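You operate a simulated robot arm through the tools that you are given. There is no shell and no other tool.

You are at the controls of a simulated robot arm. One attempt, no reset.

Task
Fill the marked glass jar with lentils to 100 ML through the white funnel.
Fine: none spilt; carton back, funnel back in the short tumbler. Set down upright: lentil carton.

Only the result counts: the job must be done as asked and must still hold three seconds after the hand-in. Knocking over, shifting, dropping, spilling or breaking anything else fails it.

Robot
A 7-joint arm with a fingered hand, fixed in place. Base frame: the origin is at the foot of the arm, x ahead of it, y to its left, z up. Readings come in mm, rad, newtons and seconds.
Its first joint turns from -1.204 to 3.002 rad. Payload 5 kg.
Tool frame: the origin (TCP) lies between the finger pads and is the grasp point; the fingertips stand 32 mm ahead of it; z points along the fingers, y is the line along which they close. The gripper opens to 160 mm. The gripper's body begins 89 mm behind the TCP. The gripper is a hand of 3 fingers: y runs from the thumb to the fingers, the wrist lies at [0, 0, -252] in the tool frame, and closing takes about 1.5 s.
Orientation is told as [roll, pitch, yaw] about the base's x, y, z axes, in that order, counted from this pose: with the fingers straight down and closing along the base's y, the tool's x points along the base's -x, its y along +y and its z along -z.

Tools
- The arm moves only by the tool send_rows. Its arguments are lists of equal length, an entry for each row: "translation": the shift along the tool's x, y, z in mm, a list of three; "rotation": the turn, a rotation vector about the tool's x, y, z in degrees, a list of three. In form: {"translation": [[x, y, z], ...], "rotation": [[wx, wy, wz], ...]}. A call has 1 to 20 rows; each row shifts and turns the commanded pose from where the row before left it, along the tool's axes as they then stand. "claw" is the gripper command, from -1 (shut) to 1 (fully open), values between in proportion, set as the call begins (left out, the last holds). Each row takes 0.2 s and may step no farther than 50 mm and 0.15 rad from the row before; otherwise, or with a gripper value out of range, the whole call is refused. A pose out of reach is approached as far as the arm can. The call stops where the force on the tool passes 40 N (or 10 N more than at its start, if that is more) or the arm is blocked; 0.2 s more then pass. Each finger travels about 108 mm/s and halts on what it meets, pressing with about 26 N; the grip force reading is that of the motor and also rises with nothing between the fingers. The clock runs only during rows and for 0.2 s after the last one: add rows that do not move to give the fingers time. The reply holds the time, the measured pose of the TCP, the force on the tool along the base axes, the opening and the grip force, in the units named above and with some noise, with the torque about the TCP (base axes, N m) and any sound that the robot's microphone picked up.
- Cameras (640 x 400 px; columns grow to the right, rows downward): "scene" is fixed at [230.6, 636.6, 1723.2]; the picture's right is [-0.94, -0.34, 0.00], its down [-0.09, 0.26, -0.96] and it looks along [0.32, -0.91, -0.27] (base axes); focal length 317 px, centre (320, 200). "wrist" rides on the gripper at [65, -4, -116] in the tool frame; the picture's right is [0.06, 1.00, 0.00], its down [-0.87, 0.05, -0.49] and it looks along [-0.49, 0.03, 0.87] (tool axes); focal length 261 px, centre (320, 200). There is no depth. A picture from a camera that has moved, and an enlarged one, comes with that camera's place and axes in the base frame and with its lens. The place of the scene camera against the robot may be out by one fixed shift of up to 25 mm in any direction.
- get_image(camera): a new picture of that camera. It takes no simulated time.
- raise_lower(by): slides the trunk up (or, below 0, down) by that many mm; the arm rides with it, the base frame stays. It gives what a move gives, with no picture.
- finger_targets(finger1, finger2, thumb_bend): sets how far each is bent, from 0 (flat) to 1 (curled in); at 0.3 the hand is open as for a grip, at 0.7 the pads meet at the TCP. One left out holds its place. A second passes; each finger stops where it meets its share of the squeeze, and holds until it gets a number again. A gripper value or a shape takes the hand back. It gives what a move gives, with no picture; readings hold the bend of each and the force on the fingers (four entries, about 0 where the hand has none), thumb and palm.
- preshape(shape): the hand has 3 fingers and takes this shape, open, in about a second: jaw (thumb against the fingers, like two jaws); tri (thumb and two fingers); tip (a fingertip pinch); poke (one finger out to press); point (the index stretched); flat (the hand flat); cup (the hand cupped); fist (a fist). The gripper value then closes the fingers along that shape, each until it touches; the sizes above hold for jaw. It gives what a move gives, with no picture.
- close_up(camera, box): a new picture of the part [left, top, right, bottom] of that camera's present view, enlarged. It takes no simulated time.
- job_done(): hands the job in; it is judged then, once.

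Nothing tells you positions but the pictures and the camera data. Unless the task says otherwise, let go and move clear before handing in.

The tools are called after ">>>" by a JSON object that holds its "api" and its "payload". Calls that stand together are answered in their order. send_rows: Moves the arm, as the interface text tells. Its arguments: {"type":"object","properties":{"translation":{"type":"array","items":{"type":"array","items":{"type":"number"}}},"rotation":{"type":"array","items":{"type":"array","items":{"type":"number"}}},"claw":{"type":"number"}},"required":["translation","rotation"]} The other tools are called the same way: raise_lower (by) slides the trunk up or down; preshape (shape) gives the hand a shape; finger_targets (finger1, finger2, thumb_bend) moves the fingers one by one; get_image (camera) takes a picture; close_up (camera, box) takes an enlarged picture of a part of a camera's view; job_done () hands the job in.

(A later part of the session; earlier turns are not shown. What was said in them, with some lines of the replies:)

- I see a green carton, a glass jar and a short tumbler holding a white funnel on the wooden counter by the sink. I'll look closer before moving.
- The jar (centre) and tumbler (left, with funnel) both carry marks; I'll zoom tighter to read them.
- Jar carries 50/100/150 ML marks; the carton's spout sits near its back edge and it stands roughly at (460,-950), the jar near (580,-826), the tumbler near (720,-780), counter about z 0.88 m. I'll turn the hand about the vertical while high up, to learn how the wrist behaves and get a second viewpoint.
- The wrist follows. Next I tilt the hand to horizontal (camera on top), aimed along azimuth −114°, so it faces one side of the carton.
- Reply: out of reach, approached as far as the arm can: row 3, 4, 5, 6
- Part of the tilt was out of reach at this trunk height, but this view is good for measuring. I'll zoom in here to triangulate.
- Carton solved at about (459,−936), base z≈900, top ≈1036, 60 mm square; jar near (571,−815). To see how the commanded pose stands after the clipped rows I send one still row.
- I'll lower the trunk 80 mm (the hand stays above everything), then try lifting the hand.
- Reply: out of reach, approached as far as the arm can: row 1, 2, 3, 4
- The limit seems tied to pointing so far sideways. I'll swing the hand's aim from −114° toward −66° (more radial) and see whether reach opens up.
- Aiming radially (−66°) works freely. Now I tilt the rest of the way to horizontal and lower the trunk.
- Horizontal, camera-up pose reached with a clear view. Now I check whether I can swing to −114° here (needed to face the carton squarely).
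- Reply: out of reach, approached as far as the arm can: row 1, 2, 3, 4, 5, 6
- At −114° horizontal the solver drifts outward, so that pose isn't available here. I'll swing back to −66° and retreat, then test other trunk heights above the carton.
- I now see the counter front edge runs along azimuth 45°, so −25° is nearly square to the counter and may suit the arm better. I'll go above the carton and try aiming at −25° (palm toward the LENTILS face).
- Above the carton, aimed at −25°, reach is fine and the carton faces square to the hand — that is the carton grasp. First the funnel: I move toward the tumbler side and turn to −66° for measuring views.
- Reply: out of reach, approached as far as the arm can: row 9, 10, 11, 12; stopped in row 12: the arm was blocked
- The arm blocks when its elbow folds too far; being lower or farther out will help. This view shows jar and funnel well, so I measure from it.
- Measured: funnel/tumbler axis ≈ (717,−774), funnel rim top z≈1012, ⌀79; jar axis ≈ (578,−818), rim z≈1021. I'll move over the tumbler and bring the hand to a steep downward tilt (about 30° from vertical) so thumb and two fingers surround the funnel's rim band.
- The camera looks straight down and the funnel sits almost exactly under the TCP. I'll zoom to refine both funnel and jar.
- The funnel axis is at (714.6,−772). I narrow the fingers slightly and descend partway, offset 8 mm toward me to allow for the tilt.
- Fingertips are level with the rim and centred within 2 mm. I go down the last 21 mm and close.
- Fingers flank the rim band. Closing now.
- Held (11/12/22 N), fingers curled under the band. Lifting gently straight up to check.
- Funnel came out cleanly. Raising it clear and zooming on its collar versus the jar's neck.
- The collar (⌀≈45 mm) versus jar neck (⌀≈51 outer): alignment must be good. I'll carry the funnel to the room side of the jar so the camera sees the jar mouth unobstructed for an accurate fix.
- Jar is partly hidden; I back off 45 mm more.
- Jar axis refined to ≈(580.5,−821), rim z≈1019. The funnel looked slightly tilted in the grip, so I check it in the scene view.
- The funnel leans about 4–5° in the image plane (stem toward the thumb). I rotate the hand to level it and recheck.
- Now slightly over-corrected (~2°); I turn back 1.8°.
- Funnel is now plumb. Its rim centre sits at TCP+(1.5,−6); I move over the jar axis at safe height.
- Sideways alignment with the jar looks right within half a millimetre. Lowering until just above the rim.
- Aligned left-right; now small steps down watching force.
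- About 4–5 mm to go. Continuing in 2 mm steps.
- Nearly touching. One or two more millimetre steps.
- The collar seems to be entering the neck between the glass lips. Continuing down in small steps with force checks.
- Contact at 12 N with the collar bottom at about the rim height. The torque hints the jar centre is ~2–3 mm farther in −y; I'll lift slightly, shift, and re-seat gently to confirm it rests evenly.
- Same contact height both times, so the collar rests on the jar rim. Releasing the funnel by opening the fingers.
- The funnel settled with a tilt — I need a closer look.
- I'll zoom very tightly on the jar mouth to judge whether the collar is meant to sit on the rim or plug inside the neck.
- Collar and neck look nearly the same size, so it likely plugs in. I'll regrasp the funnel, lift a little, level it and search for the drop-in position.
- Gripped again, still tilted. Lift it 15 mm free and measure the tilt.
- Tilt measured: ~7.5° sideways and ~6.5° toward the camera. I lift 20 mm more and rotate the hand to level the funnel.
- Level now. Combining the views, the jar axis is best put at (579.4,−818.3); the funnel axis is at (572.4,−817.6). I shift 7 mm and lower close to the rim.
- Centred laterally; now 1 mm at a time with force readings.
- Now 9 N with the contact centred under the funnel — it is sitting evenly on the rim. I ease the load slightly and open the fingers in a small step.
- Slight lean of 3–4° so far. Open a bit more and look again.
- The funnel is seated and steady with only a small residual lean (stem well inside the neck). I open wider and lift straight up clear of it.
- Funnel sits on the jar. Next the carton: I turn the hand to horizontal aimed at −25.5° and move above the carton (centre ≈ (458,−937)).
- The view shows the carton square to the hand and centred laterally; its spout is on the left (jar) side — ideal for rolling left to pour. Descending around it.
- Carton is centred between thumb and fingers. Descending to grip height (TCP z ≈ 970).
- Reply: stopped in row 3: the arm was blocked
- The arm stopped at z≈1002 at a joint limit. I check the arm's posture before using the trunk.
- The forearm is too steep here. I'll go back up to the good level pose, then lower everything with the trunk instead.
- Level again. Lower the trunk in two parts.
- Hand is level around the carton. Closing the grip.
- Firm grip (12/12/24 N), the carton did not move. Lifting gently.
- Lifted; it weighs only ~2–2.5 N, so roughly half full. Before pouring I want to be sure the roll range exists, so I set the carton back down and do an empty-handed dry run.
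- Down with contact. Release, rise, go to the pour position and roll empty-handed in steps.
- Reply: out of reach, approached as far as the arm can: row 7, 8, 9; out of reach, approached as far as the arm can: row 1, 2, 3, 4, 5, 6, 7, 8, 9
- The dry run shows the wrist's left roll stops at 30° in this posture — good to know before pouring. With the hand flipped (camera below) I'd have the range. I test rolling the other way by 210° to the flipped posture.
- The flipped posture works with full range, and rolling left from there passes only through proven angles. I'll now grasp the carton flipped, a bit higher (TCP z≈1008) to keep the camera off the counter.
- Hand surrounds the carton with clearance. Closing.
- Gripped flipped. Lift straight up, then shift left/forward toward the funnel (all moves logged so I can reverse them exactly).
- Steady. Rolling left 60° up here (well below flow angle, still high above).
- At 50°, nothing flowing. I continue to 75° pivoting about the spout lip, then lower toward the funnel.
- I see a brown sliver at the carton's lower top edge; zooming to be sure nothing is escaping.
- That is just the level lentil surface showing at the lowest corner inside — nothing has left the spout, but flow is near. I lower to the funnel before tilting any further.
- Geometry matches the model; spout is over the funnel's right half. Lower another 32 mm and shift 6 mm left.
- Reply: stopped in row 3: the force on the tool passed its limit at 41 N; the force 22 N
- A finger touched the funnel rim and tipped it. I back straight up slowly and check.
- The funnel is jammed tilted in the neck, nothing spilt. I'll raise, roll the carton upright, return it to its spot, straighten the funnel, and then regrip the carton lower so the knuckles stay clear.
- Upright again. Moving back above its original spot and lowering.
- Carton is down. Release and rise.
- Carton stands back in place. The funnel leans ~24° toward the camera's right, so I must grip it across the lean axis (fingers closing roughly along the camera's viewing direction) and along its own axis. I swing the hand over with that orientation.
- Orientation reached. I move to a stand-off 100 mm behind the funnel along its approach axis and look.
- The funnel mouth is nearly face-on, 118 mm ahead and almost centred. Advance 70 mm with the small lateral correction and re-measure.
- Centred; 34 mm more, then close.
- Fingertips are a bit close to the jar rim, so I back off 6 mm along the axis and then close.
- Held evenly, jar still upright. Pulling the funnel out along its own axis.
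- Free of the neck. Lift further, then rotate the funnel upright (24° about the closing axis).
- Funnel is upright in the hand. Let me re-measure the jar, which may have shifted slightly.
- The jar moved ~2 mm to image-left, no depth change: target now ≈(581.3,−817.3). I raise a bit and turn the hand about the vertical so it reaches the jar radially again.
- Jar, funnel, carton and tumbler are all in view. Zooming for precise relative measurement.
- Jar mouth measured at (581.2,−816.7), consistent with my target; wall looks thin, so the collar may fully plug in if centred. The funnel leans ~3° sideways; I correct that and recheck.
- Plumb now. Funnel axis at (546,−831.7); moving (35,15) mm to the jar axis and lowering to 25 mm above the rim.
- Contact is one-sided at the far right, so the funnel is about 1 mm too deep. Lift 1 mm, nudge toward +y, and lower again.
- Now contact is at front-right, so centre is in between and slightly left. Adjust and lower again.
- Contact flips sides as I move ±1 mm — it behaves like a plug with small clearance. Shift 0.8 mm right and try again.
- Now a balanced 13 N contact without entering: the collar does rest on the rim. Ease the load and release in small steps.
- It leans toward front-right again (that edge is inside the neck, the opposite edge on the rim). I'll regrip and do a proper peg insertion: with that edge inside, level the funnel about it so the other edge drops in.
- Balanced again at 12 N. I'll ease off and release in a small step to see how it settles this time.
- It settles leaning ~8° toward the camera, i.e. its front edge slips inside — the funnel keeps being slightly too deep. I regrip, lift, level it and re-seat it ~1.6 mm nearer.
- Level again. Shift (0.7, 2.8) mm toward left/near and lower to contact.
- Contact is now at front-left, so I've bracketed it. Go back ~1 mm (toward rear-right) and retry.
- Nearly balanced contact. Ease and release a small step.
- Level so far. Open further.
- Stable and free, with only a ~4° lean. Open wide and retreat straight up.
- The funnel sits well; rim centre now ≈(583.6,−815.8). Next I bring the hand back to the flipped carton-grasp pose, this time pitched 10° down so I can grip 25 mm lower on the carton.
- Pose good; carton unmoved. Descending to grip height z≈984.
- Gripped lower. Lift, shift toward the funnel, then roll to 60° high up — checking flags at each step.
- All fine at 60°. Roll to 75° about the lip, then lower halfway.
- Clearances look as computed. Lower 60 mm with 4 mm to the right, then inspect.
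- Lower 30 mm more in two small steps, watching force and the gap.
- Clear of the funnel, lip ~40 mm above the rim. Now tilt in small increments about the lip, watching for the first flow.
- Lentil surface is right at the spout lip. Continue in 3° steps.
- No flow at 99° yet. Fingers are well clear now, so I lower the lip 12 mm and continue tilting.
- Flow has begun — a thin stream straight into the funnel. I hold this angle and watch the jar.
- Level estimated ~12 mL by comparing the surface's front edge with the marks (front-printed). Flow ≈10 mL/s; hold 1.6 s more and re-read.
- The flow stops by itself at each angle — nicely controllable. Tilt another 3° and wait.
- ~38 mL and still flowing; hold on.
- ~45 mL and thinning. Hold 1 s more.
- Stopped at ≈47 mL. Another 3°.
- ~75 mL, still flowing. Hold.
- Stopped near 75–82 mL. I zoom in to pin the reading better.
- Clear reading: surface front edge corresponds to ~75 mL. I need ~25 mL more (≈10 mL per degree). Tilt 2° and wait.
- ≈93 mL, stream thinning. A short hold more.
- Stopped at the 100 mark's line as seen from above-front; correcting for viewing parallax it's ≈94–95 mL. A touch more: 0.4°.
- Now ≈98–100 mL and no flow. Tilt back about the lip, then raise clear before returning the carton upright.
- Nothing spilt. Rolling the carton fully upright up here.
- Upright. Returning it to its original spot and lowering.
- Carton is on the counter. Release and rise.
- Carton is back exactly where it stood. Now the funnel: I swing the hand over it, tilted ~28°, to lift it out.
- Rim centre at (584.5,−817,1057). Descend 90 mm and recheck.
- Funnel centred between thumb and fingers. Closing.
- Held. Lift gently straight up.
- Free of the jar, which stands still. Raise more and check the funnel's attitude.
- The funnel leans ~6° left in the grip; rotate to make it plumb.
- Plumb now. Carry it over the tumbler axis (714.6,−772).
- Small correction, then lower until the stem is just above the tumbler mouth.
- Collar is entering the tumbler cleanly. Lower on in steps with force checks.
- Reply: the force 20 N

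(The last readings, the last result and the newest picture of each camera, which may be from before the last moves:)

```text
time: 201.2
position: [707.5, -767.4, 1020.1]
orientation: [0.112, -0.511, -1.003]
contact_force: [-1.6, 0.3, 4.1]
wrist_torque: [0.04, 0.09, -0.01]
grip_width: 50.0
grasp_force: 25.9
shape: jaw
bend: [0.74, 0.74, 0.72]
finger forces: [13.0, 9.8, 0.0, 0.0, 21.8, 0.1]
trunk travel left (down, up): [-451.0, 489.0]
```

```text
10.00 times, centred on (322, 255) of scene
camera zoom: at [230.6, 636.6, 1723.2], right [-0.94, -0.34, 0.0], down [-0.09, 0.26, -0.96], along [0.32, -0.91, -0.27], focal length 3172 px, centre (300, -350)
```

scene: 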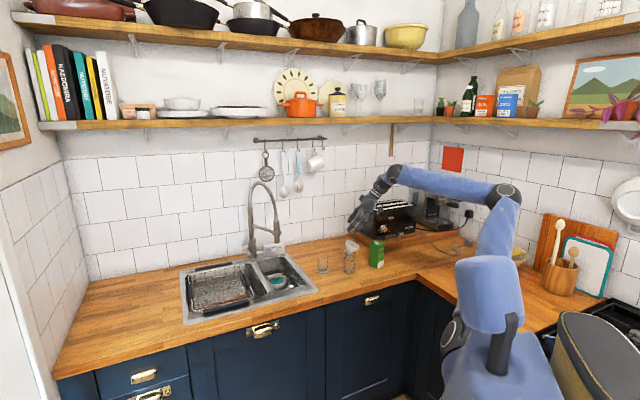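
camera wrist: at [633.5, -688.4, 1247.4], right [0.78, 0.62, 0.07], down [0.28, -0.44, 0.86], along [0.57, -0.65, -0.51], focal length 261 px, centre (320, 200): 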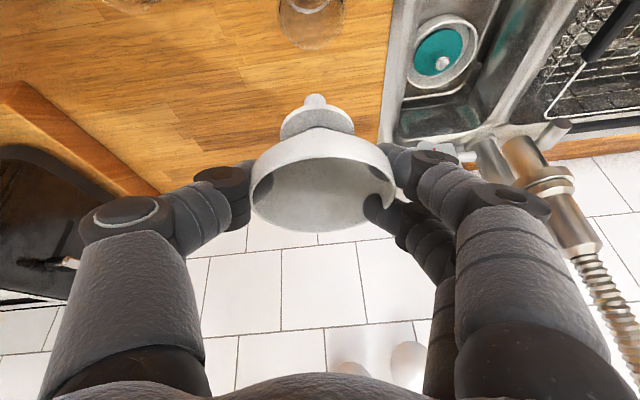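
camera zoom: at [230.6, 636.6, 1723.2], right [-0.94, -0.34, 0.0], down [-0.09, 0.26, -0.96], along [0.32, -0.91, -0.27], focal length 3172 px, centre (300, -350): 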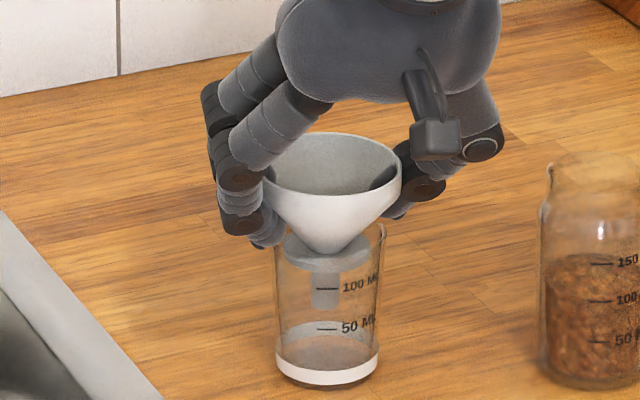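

There was a firm contact and then it slid in further. I inspect before going on.

>>> {"api": "close_up", "payload": {"camera": "scene", "box": [310, 242, 336, 268]}}

>>> {"api": "get_image", "payload": {"camera": "wrist"}}

```text
15.38 times, centred on (323, 255) of scene
camera zoom: at [230.6, 636.6, 1723.2], right [-0.94, -0.34, 0.0], down [-0.09, 0.26, -0.96], along [0.32, -0.91, -0.27], focal length 4880 px, centre (274, -646)
```

zoom: 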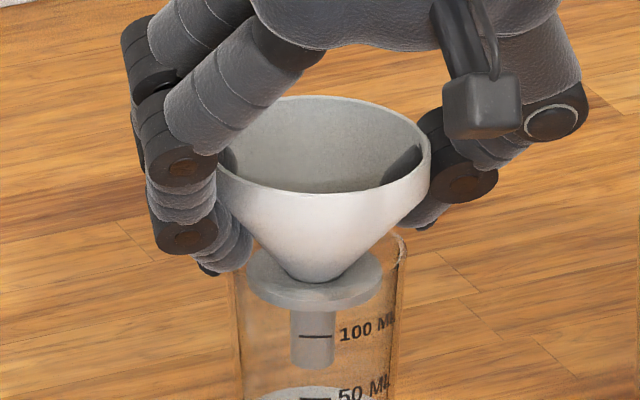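

```text
taken
camera wrist: at [633.4, -682.5, 1088.6], right [0.78, 0.63, 0.07], down [0.28, -0.44, 0.86], along [0.56, -0.65, -0.51], focal length 261 px, centre (320, 200)
```

wrist: 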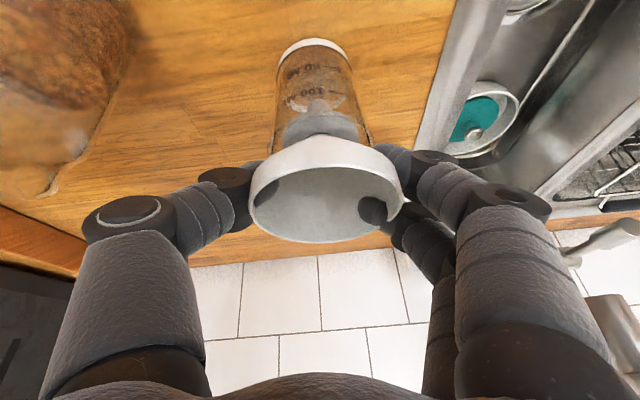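

The funnel sits ~8 mm above its final seat, well inside the tumbler. I release in a small step so it settles by itself.

>>> {"api": "send_rows", "payload": {"translation": [[-0.5, 0.1, -0.9], [0, 0, 0]], "rotation": [[0, 0, 0], [0, 0, 0]]}}

>>> {"api": "send_rows", "payload": {"translation": [[0, 0, 0], [0, 0, 0]], "rotation": [[0, 0, 0], [0, 0, 0]], "claw": -0.25}}

>>> {"api": "close_up", "payload": {"camera": "scene", "box": [310, 242, 336, 268]}}

>>> {"api": "get_image", "payload": {"camera": "wrist"}}

```text
time: 201.8
position: [709.6, -767.0, 1022.4]
orientation: [0.112, -0.513, -1.002]
contact_force: [-0.8, 0.0, -0.7]
wrist_torque: [0.07, 0.03, 0.02]
grip_width: 50.3
grasp_force: 25.8
shape: jaw
bend: [0.74, 0.74, 0.72]
finger forces: [13.0, 9.6, 0.1, 0.0, 22.1, 0.0]
trunk travel left (down, up): [-451.0, 489.0]
```

```text
time: 202.4
position: [709.9, -767.7, 1022.6]
orientation: [0.112, -0.511, -1.003]
contact_force: [0.3, 0.3, 0.0]
wrist_torque: [-0.04, -0.02, 0.01]
grip_width: 59.3
grasp_force: 0.2
shape: jaw
bend: [0.73, 0.73, 0.7]
finger forces: [0.1, 0.0, 0.0, 0.0, 0.0, 0.0]
trunk travel left (down, up): [-451.0, 489.0]
```

```text
15.38 times, centred on (323, 255) of scene
camera zoom: at [230.6, 636.6, 1723.2], right [-0.94, -0.34, 0.0], down [-0.09, 0.26, -0.96], along [0.32, -0.91, -0.27], focal length 4880 px, centre (274, -646)
```

zoom: 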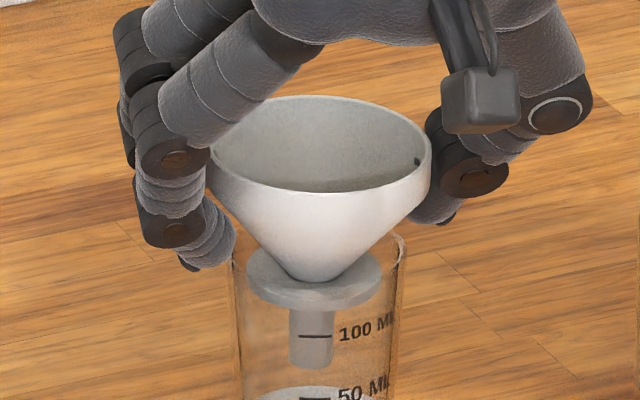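

```text
taken
camera wrist: at [633.9, -682.5, 1090.3], right [0.78, 0.63, 0.07], down [0.28, -0.44, 0.86], along [0.57, -0.65, -0.51], focal length 261 px, centre (320, 200)
```

wrist: 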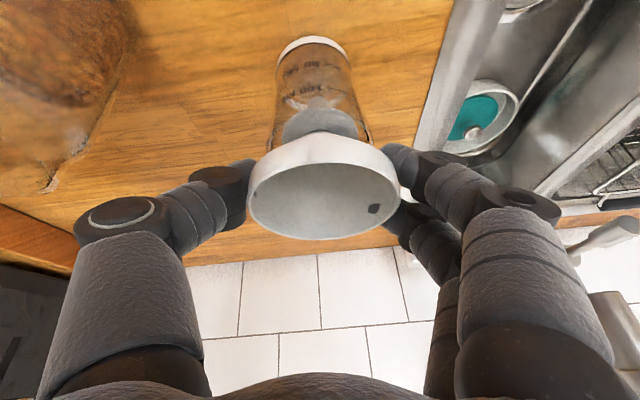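

It stays put — it's already resting. Open fully and retreat straight up.

>>> {"api": "send_rows", "payload": {"translation": [[0, 0, 0], [0, 0, 0], [-4.9, 1, -8.7], [-9.8, 1.9, -17.3], [-19.7, 3.9, -34.6], [-19.7, 3.9, -34.6], [0, 0, 0]], "rotation": [[0, 0, 0], [0, 0, 0], [0, 0, 0], [0, 0, 0], [0, 0, 0], [0, 0, 0], [0, 0, 0]], "claw": 0.4}}

>>> {"api": "close_up", "payload": {"camera": "scene", "box": [312, 244, 336, 276]}}

>>> {"api": "get_image", "payload": {"camera": "wrist"}}

>>> {"api": "get_image", "payload": {"camera": "scene"}}

```text
time: 204.0
position: [709.9, -769.2, 1130.4]
orientation: [0.112, -0.513, -1.003]
contact_force: [-0.2, 1.7, -0.4]
wrist_torque: [0.02, 0.01, -0.01]
grip_width: 111.8
grasp_force: 0.1
shape: jaw
bend: [0.67, 0.67, 0.64]
finger forces: [0.0, 0.1, 0.0, 0.0, 0.0, 0.0]
trunk travel left (down, up): [-451.0, 489.0]
```

```text
12.50 times, centred on (324, 260) of scene
camera zoom: at [230.6, 636.6, 1723.2], right [-0.94, -0.34, 0.0], down [-0.09, 0.26, -0.96], along [0.32, -0.91, -0.27], focal length 3965 px, centre (270, -550)
```

zoom: 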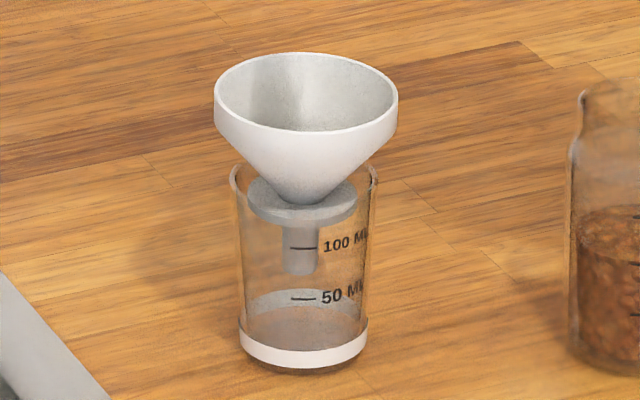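

```text
taken
camera wrist: at [634.3, -683.8, 1199.0], right [0.78, 0.63, 0.07], down [0.28, -0.44, 0.86], along [0.56, -0.65, -0.51], focal length 261 px, centre (320, 200)
```

wrist: 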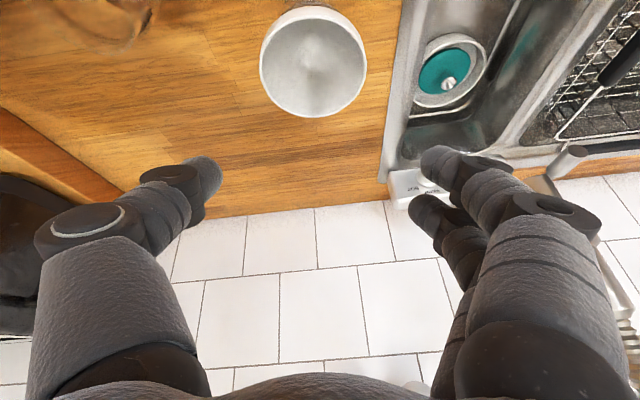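

```text
taken
```

scene: 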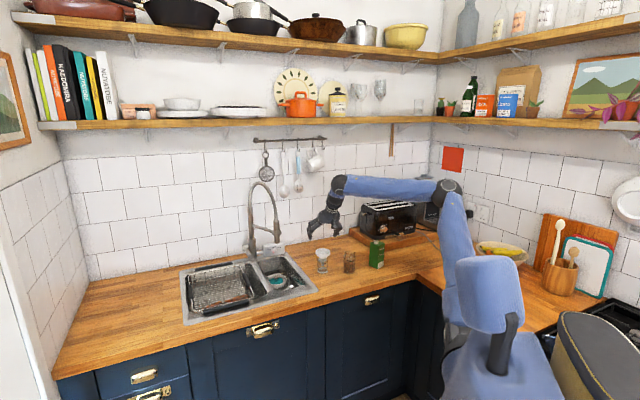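

The funnel is in the tumbler, but appears to sit ~7 mm higher than before, a bit off-centre; I take a close look.

>>> {"api": "close_up", "payload": {"camera": "scene", "box": [313, 246, 333, 266]}}

>>> {"api": "close_up", "payload": {"camera": "wrist", "box": [230, 0, 400, 130]}}

```text
16.00 times, centred on (323, 256) of scene
camera zoom: at [230.6, 636.6, 1723.2], right [-0.94, -0.34, 0.0], down [-0.09, 0.26, -0.96], along [0.32, -0.91, -0.27], focal length 5075 px, centre (272, -696)
```

zoom: 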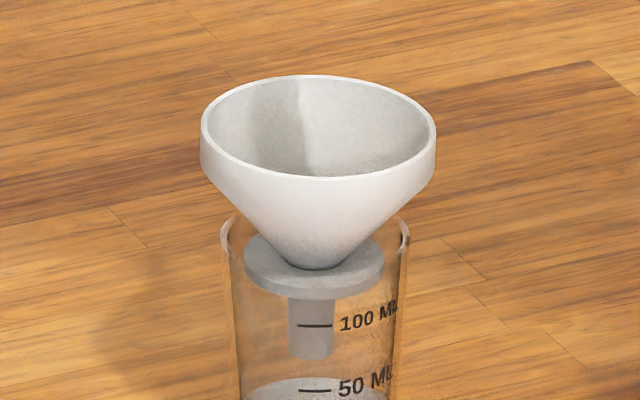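

```text
3.08 times, centred on (315, 65) of wrist
camera zoom: at [634.3, -683.8, 1199.0], right [0.78, 0.63, 0.07], down [0.28, -0.44, 0.86], along [0.56, -0.65, -0.51], focal length 802 px, centre (335, 615)
```

zoom: 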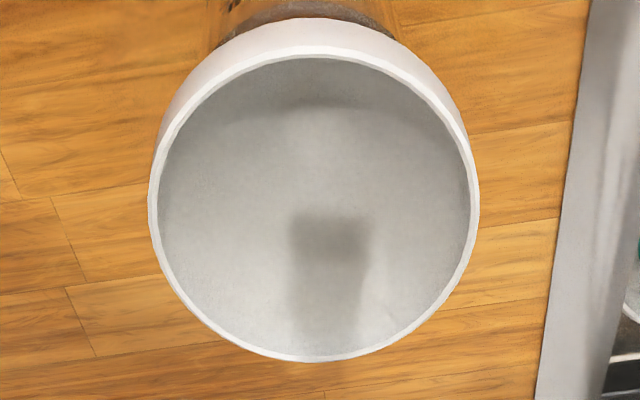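

The funnel is level and steady inside the tumbler. I move the hand well clear and do a final check of everything.

>>> {"api": "send_rows", "payload": {"translation": [[-15, 3, -35], [-15, 3, -35], [0, 0, -40], [0, 0, -40], [0, 0, 0], [0, 0, 0]], "rotation": [[0, 0, 0], [0, 0, 0], [0, 0, 0], [0, 0, 0], [0, 0, 0], [0, 0, 0]]}}

>>> {"api": "close_up", "payload": {"camera": "scene", "box": [300, 220, 400, 290]}}

>>> {"api": "close_up", "payload": {"camera": "scene", "box": [338, 248, 362, 276]}}

>>> {"api": "get_image", "payload": {"camera": "wrist"}}

```text
time: 205.4
position: [675.6, -734.0, 1278.8]
orientation: [0.113, -0.512, -1.003]
contact_force: [1.0, -0.2, 0.3]
wrist_torque: [-0.01, 0.0, 0.01]
grip_width: 111.6
grasp_force: 0.1
shape: jaw
bend: [0.67, 0.67, 0.64]
finger forces: [0.0, 0.1, 0.0, 0.1, 0.0, 0.0]
trunk travel left (down, up): [-451.0, 489.0]
```

```text
5.71 times, centred on (350, 255) of scene
camera zoom: at [230.6, 636.6, 1723.2], right [-0.94, -0.34, 0.0], down [-0.09, 0.26, -0.96], along [0.32, -0.91, -0.27], focal length 1812 px, centre (149, -114)
```

zoom: 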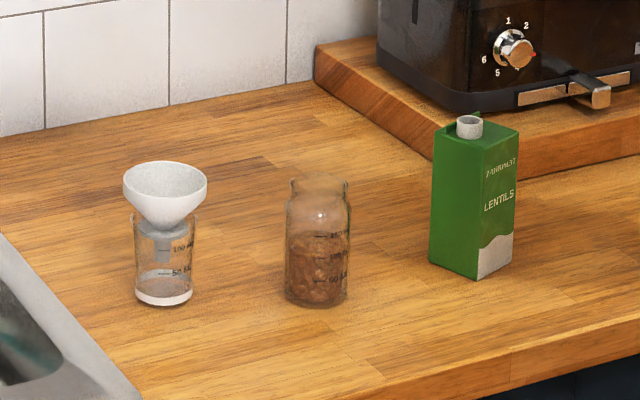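

```text
14.29 times, centred on (350, 262) of scene
camera zoom: at [230.6, 636.6, 1723.2], right [-0.94, -0.34, 0.0], down [-0.09, 0.26, -0.96], along [0.32, -0.91, -0.27], focal length 4531 px, centre (-109, -686)
```

zoom: 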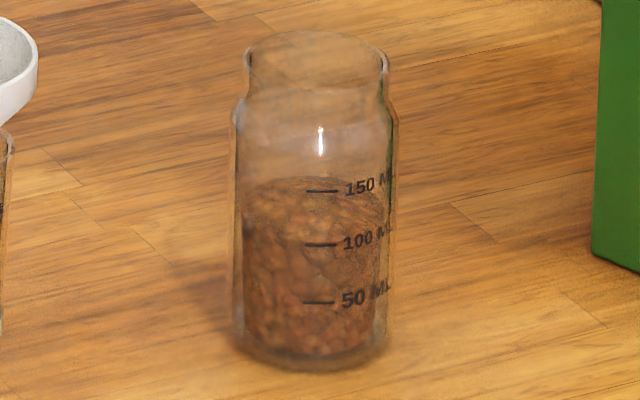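

```text
taken
camera wrist: at [600.0, -648.4, 1346.7], right [0.78, 0.63, 0.07], down [0.28, -0.43, 0.86], along [0.57, -0.65, -0.51], focal length 261 px, centre (320, 200)
```

wrist: 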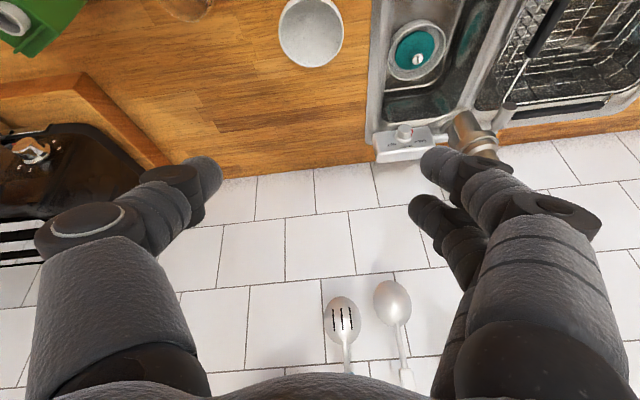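

The jar is filled to about 100 mL by my reading of the marks, and I see no spilt lentils. The carton stands upright back on its spot, and the hand is clear. The funnel is level in the short tumbler, though it sits about 7 mm higher than at the start. The tumbler moved roughly 4–5 mm and the jar about 3 mm while I was seating the funnel. Handing in.

>>> {"api": "job_done", "payload": {}}

```text
The job is handed in.
```

I poured lentils through the funnel until the jar read about 100 mL, and I handed the job in. I saw nothing spilt at any point.

- **Fill level:** I read the marks from the scene camera, which looks down at the jar. Allowing for that angle, I put the level at 98–100 mL, give or take about 4 mL.
- **Carton:** it stands upright on its original spot, to within about a millimetre.
- **Funnel:** it is level and steady in the short tumbler, but about 7 mm higher than at the start.
- **Shifted items:** the tumbler moved about 4–5 mm and the jar about 3 mm while I was seating the funnel.
- **Slip along the way:** before any lentils flowed, a finger touched the funnel and tipped it in the jar neck. I put the carton down, reseated the funnel, then poured.

The main risks to the result are the small shifts of the tumbler and jar, and the uncertainty in the fill reading.
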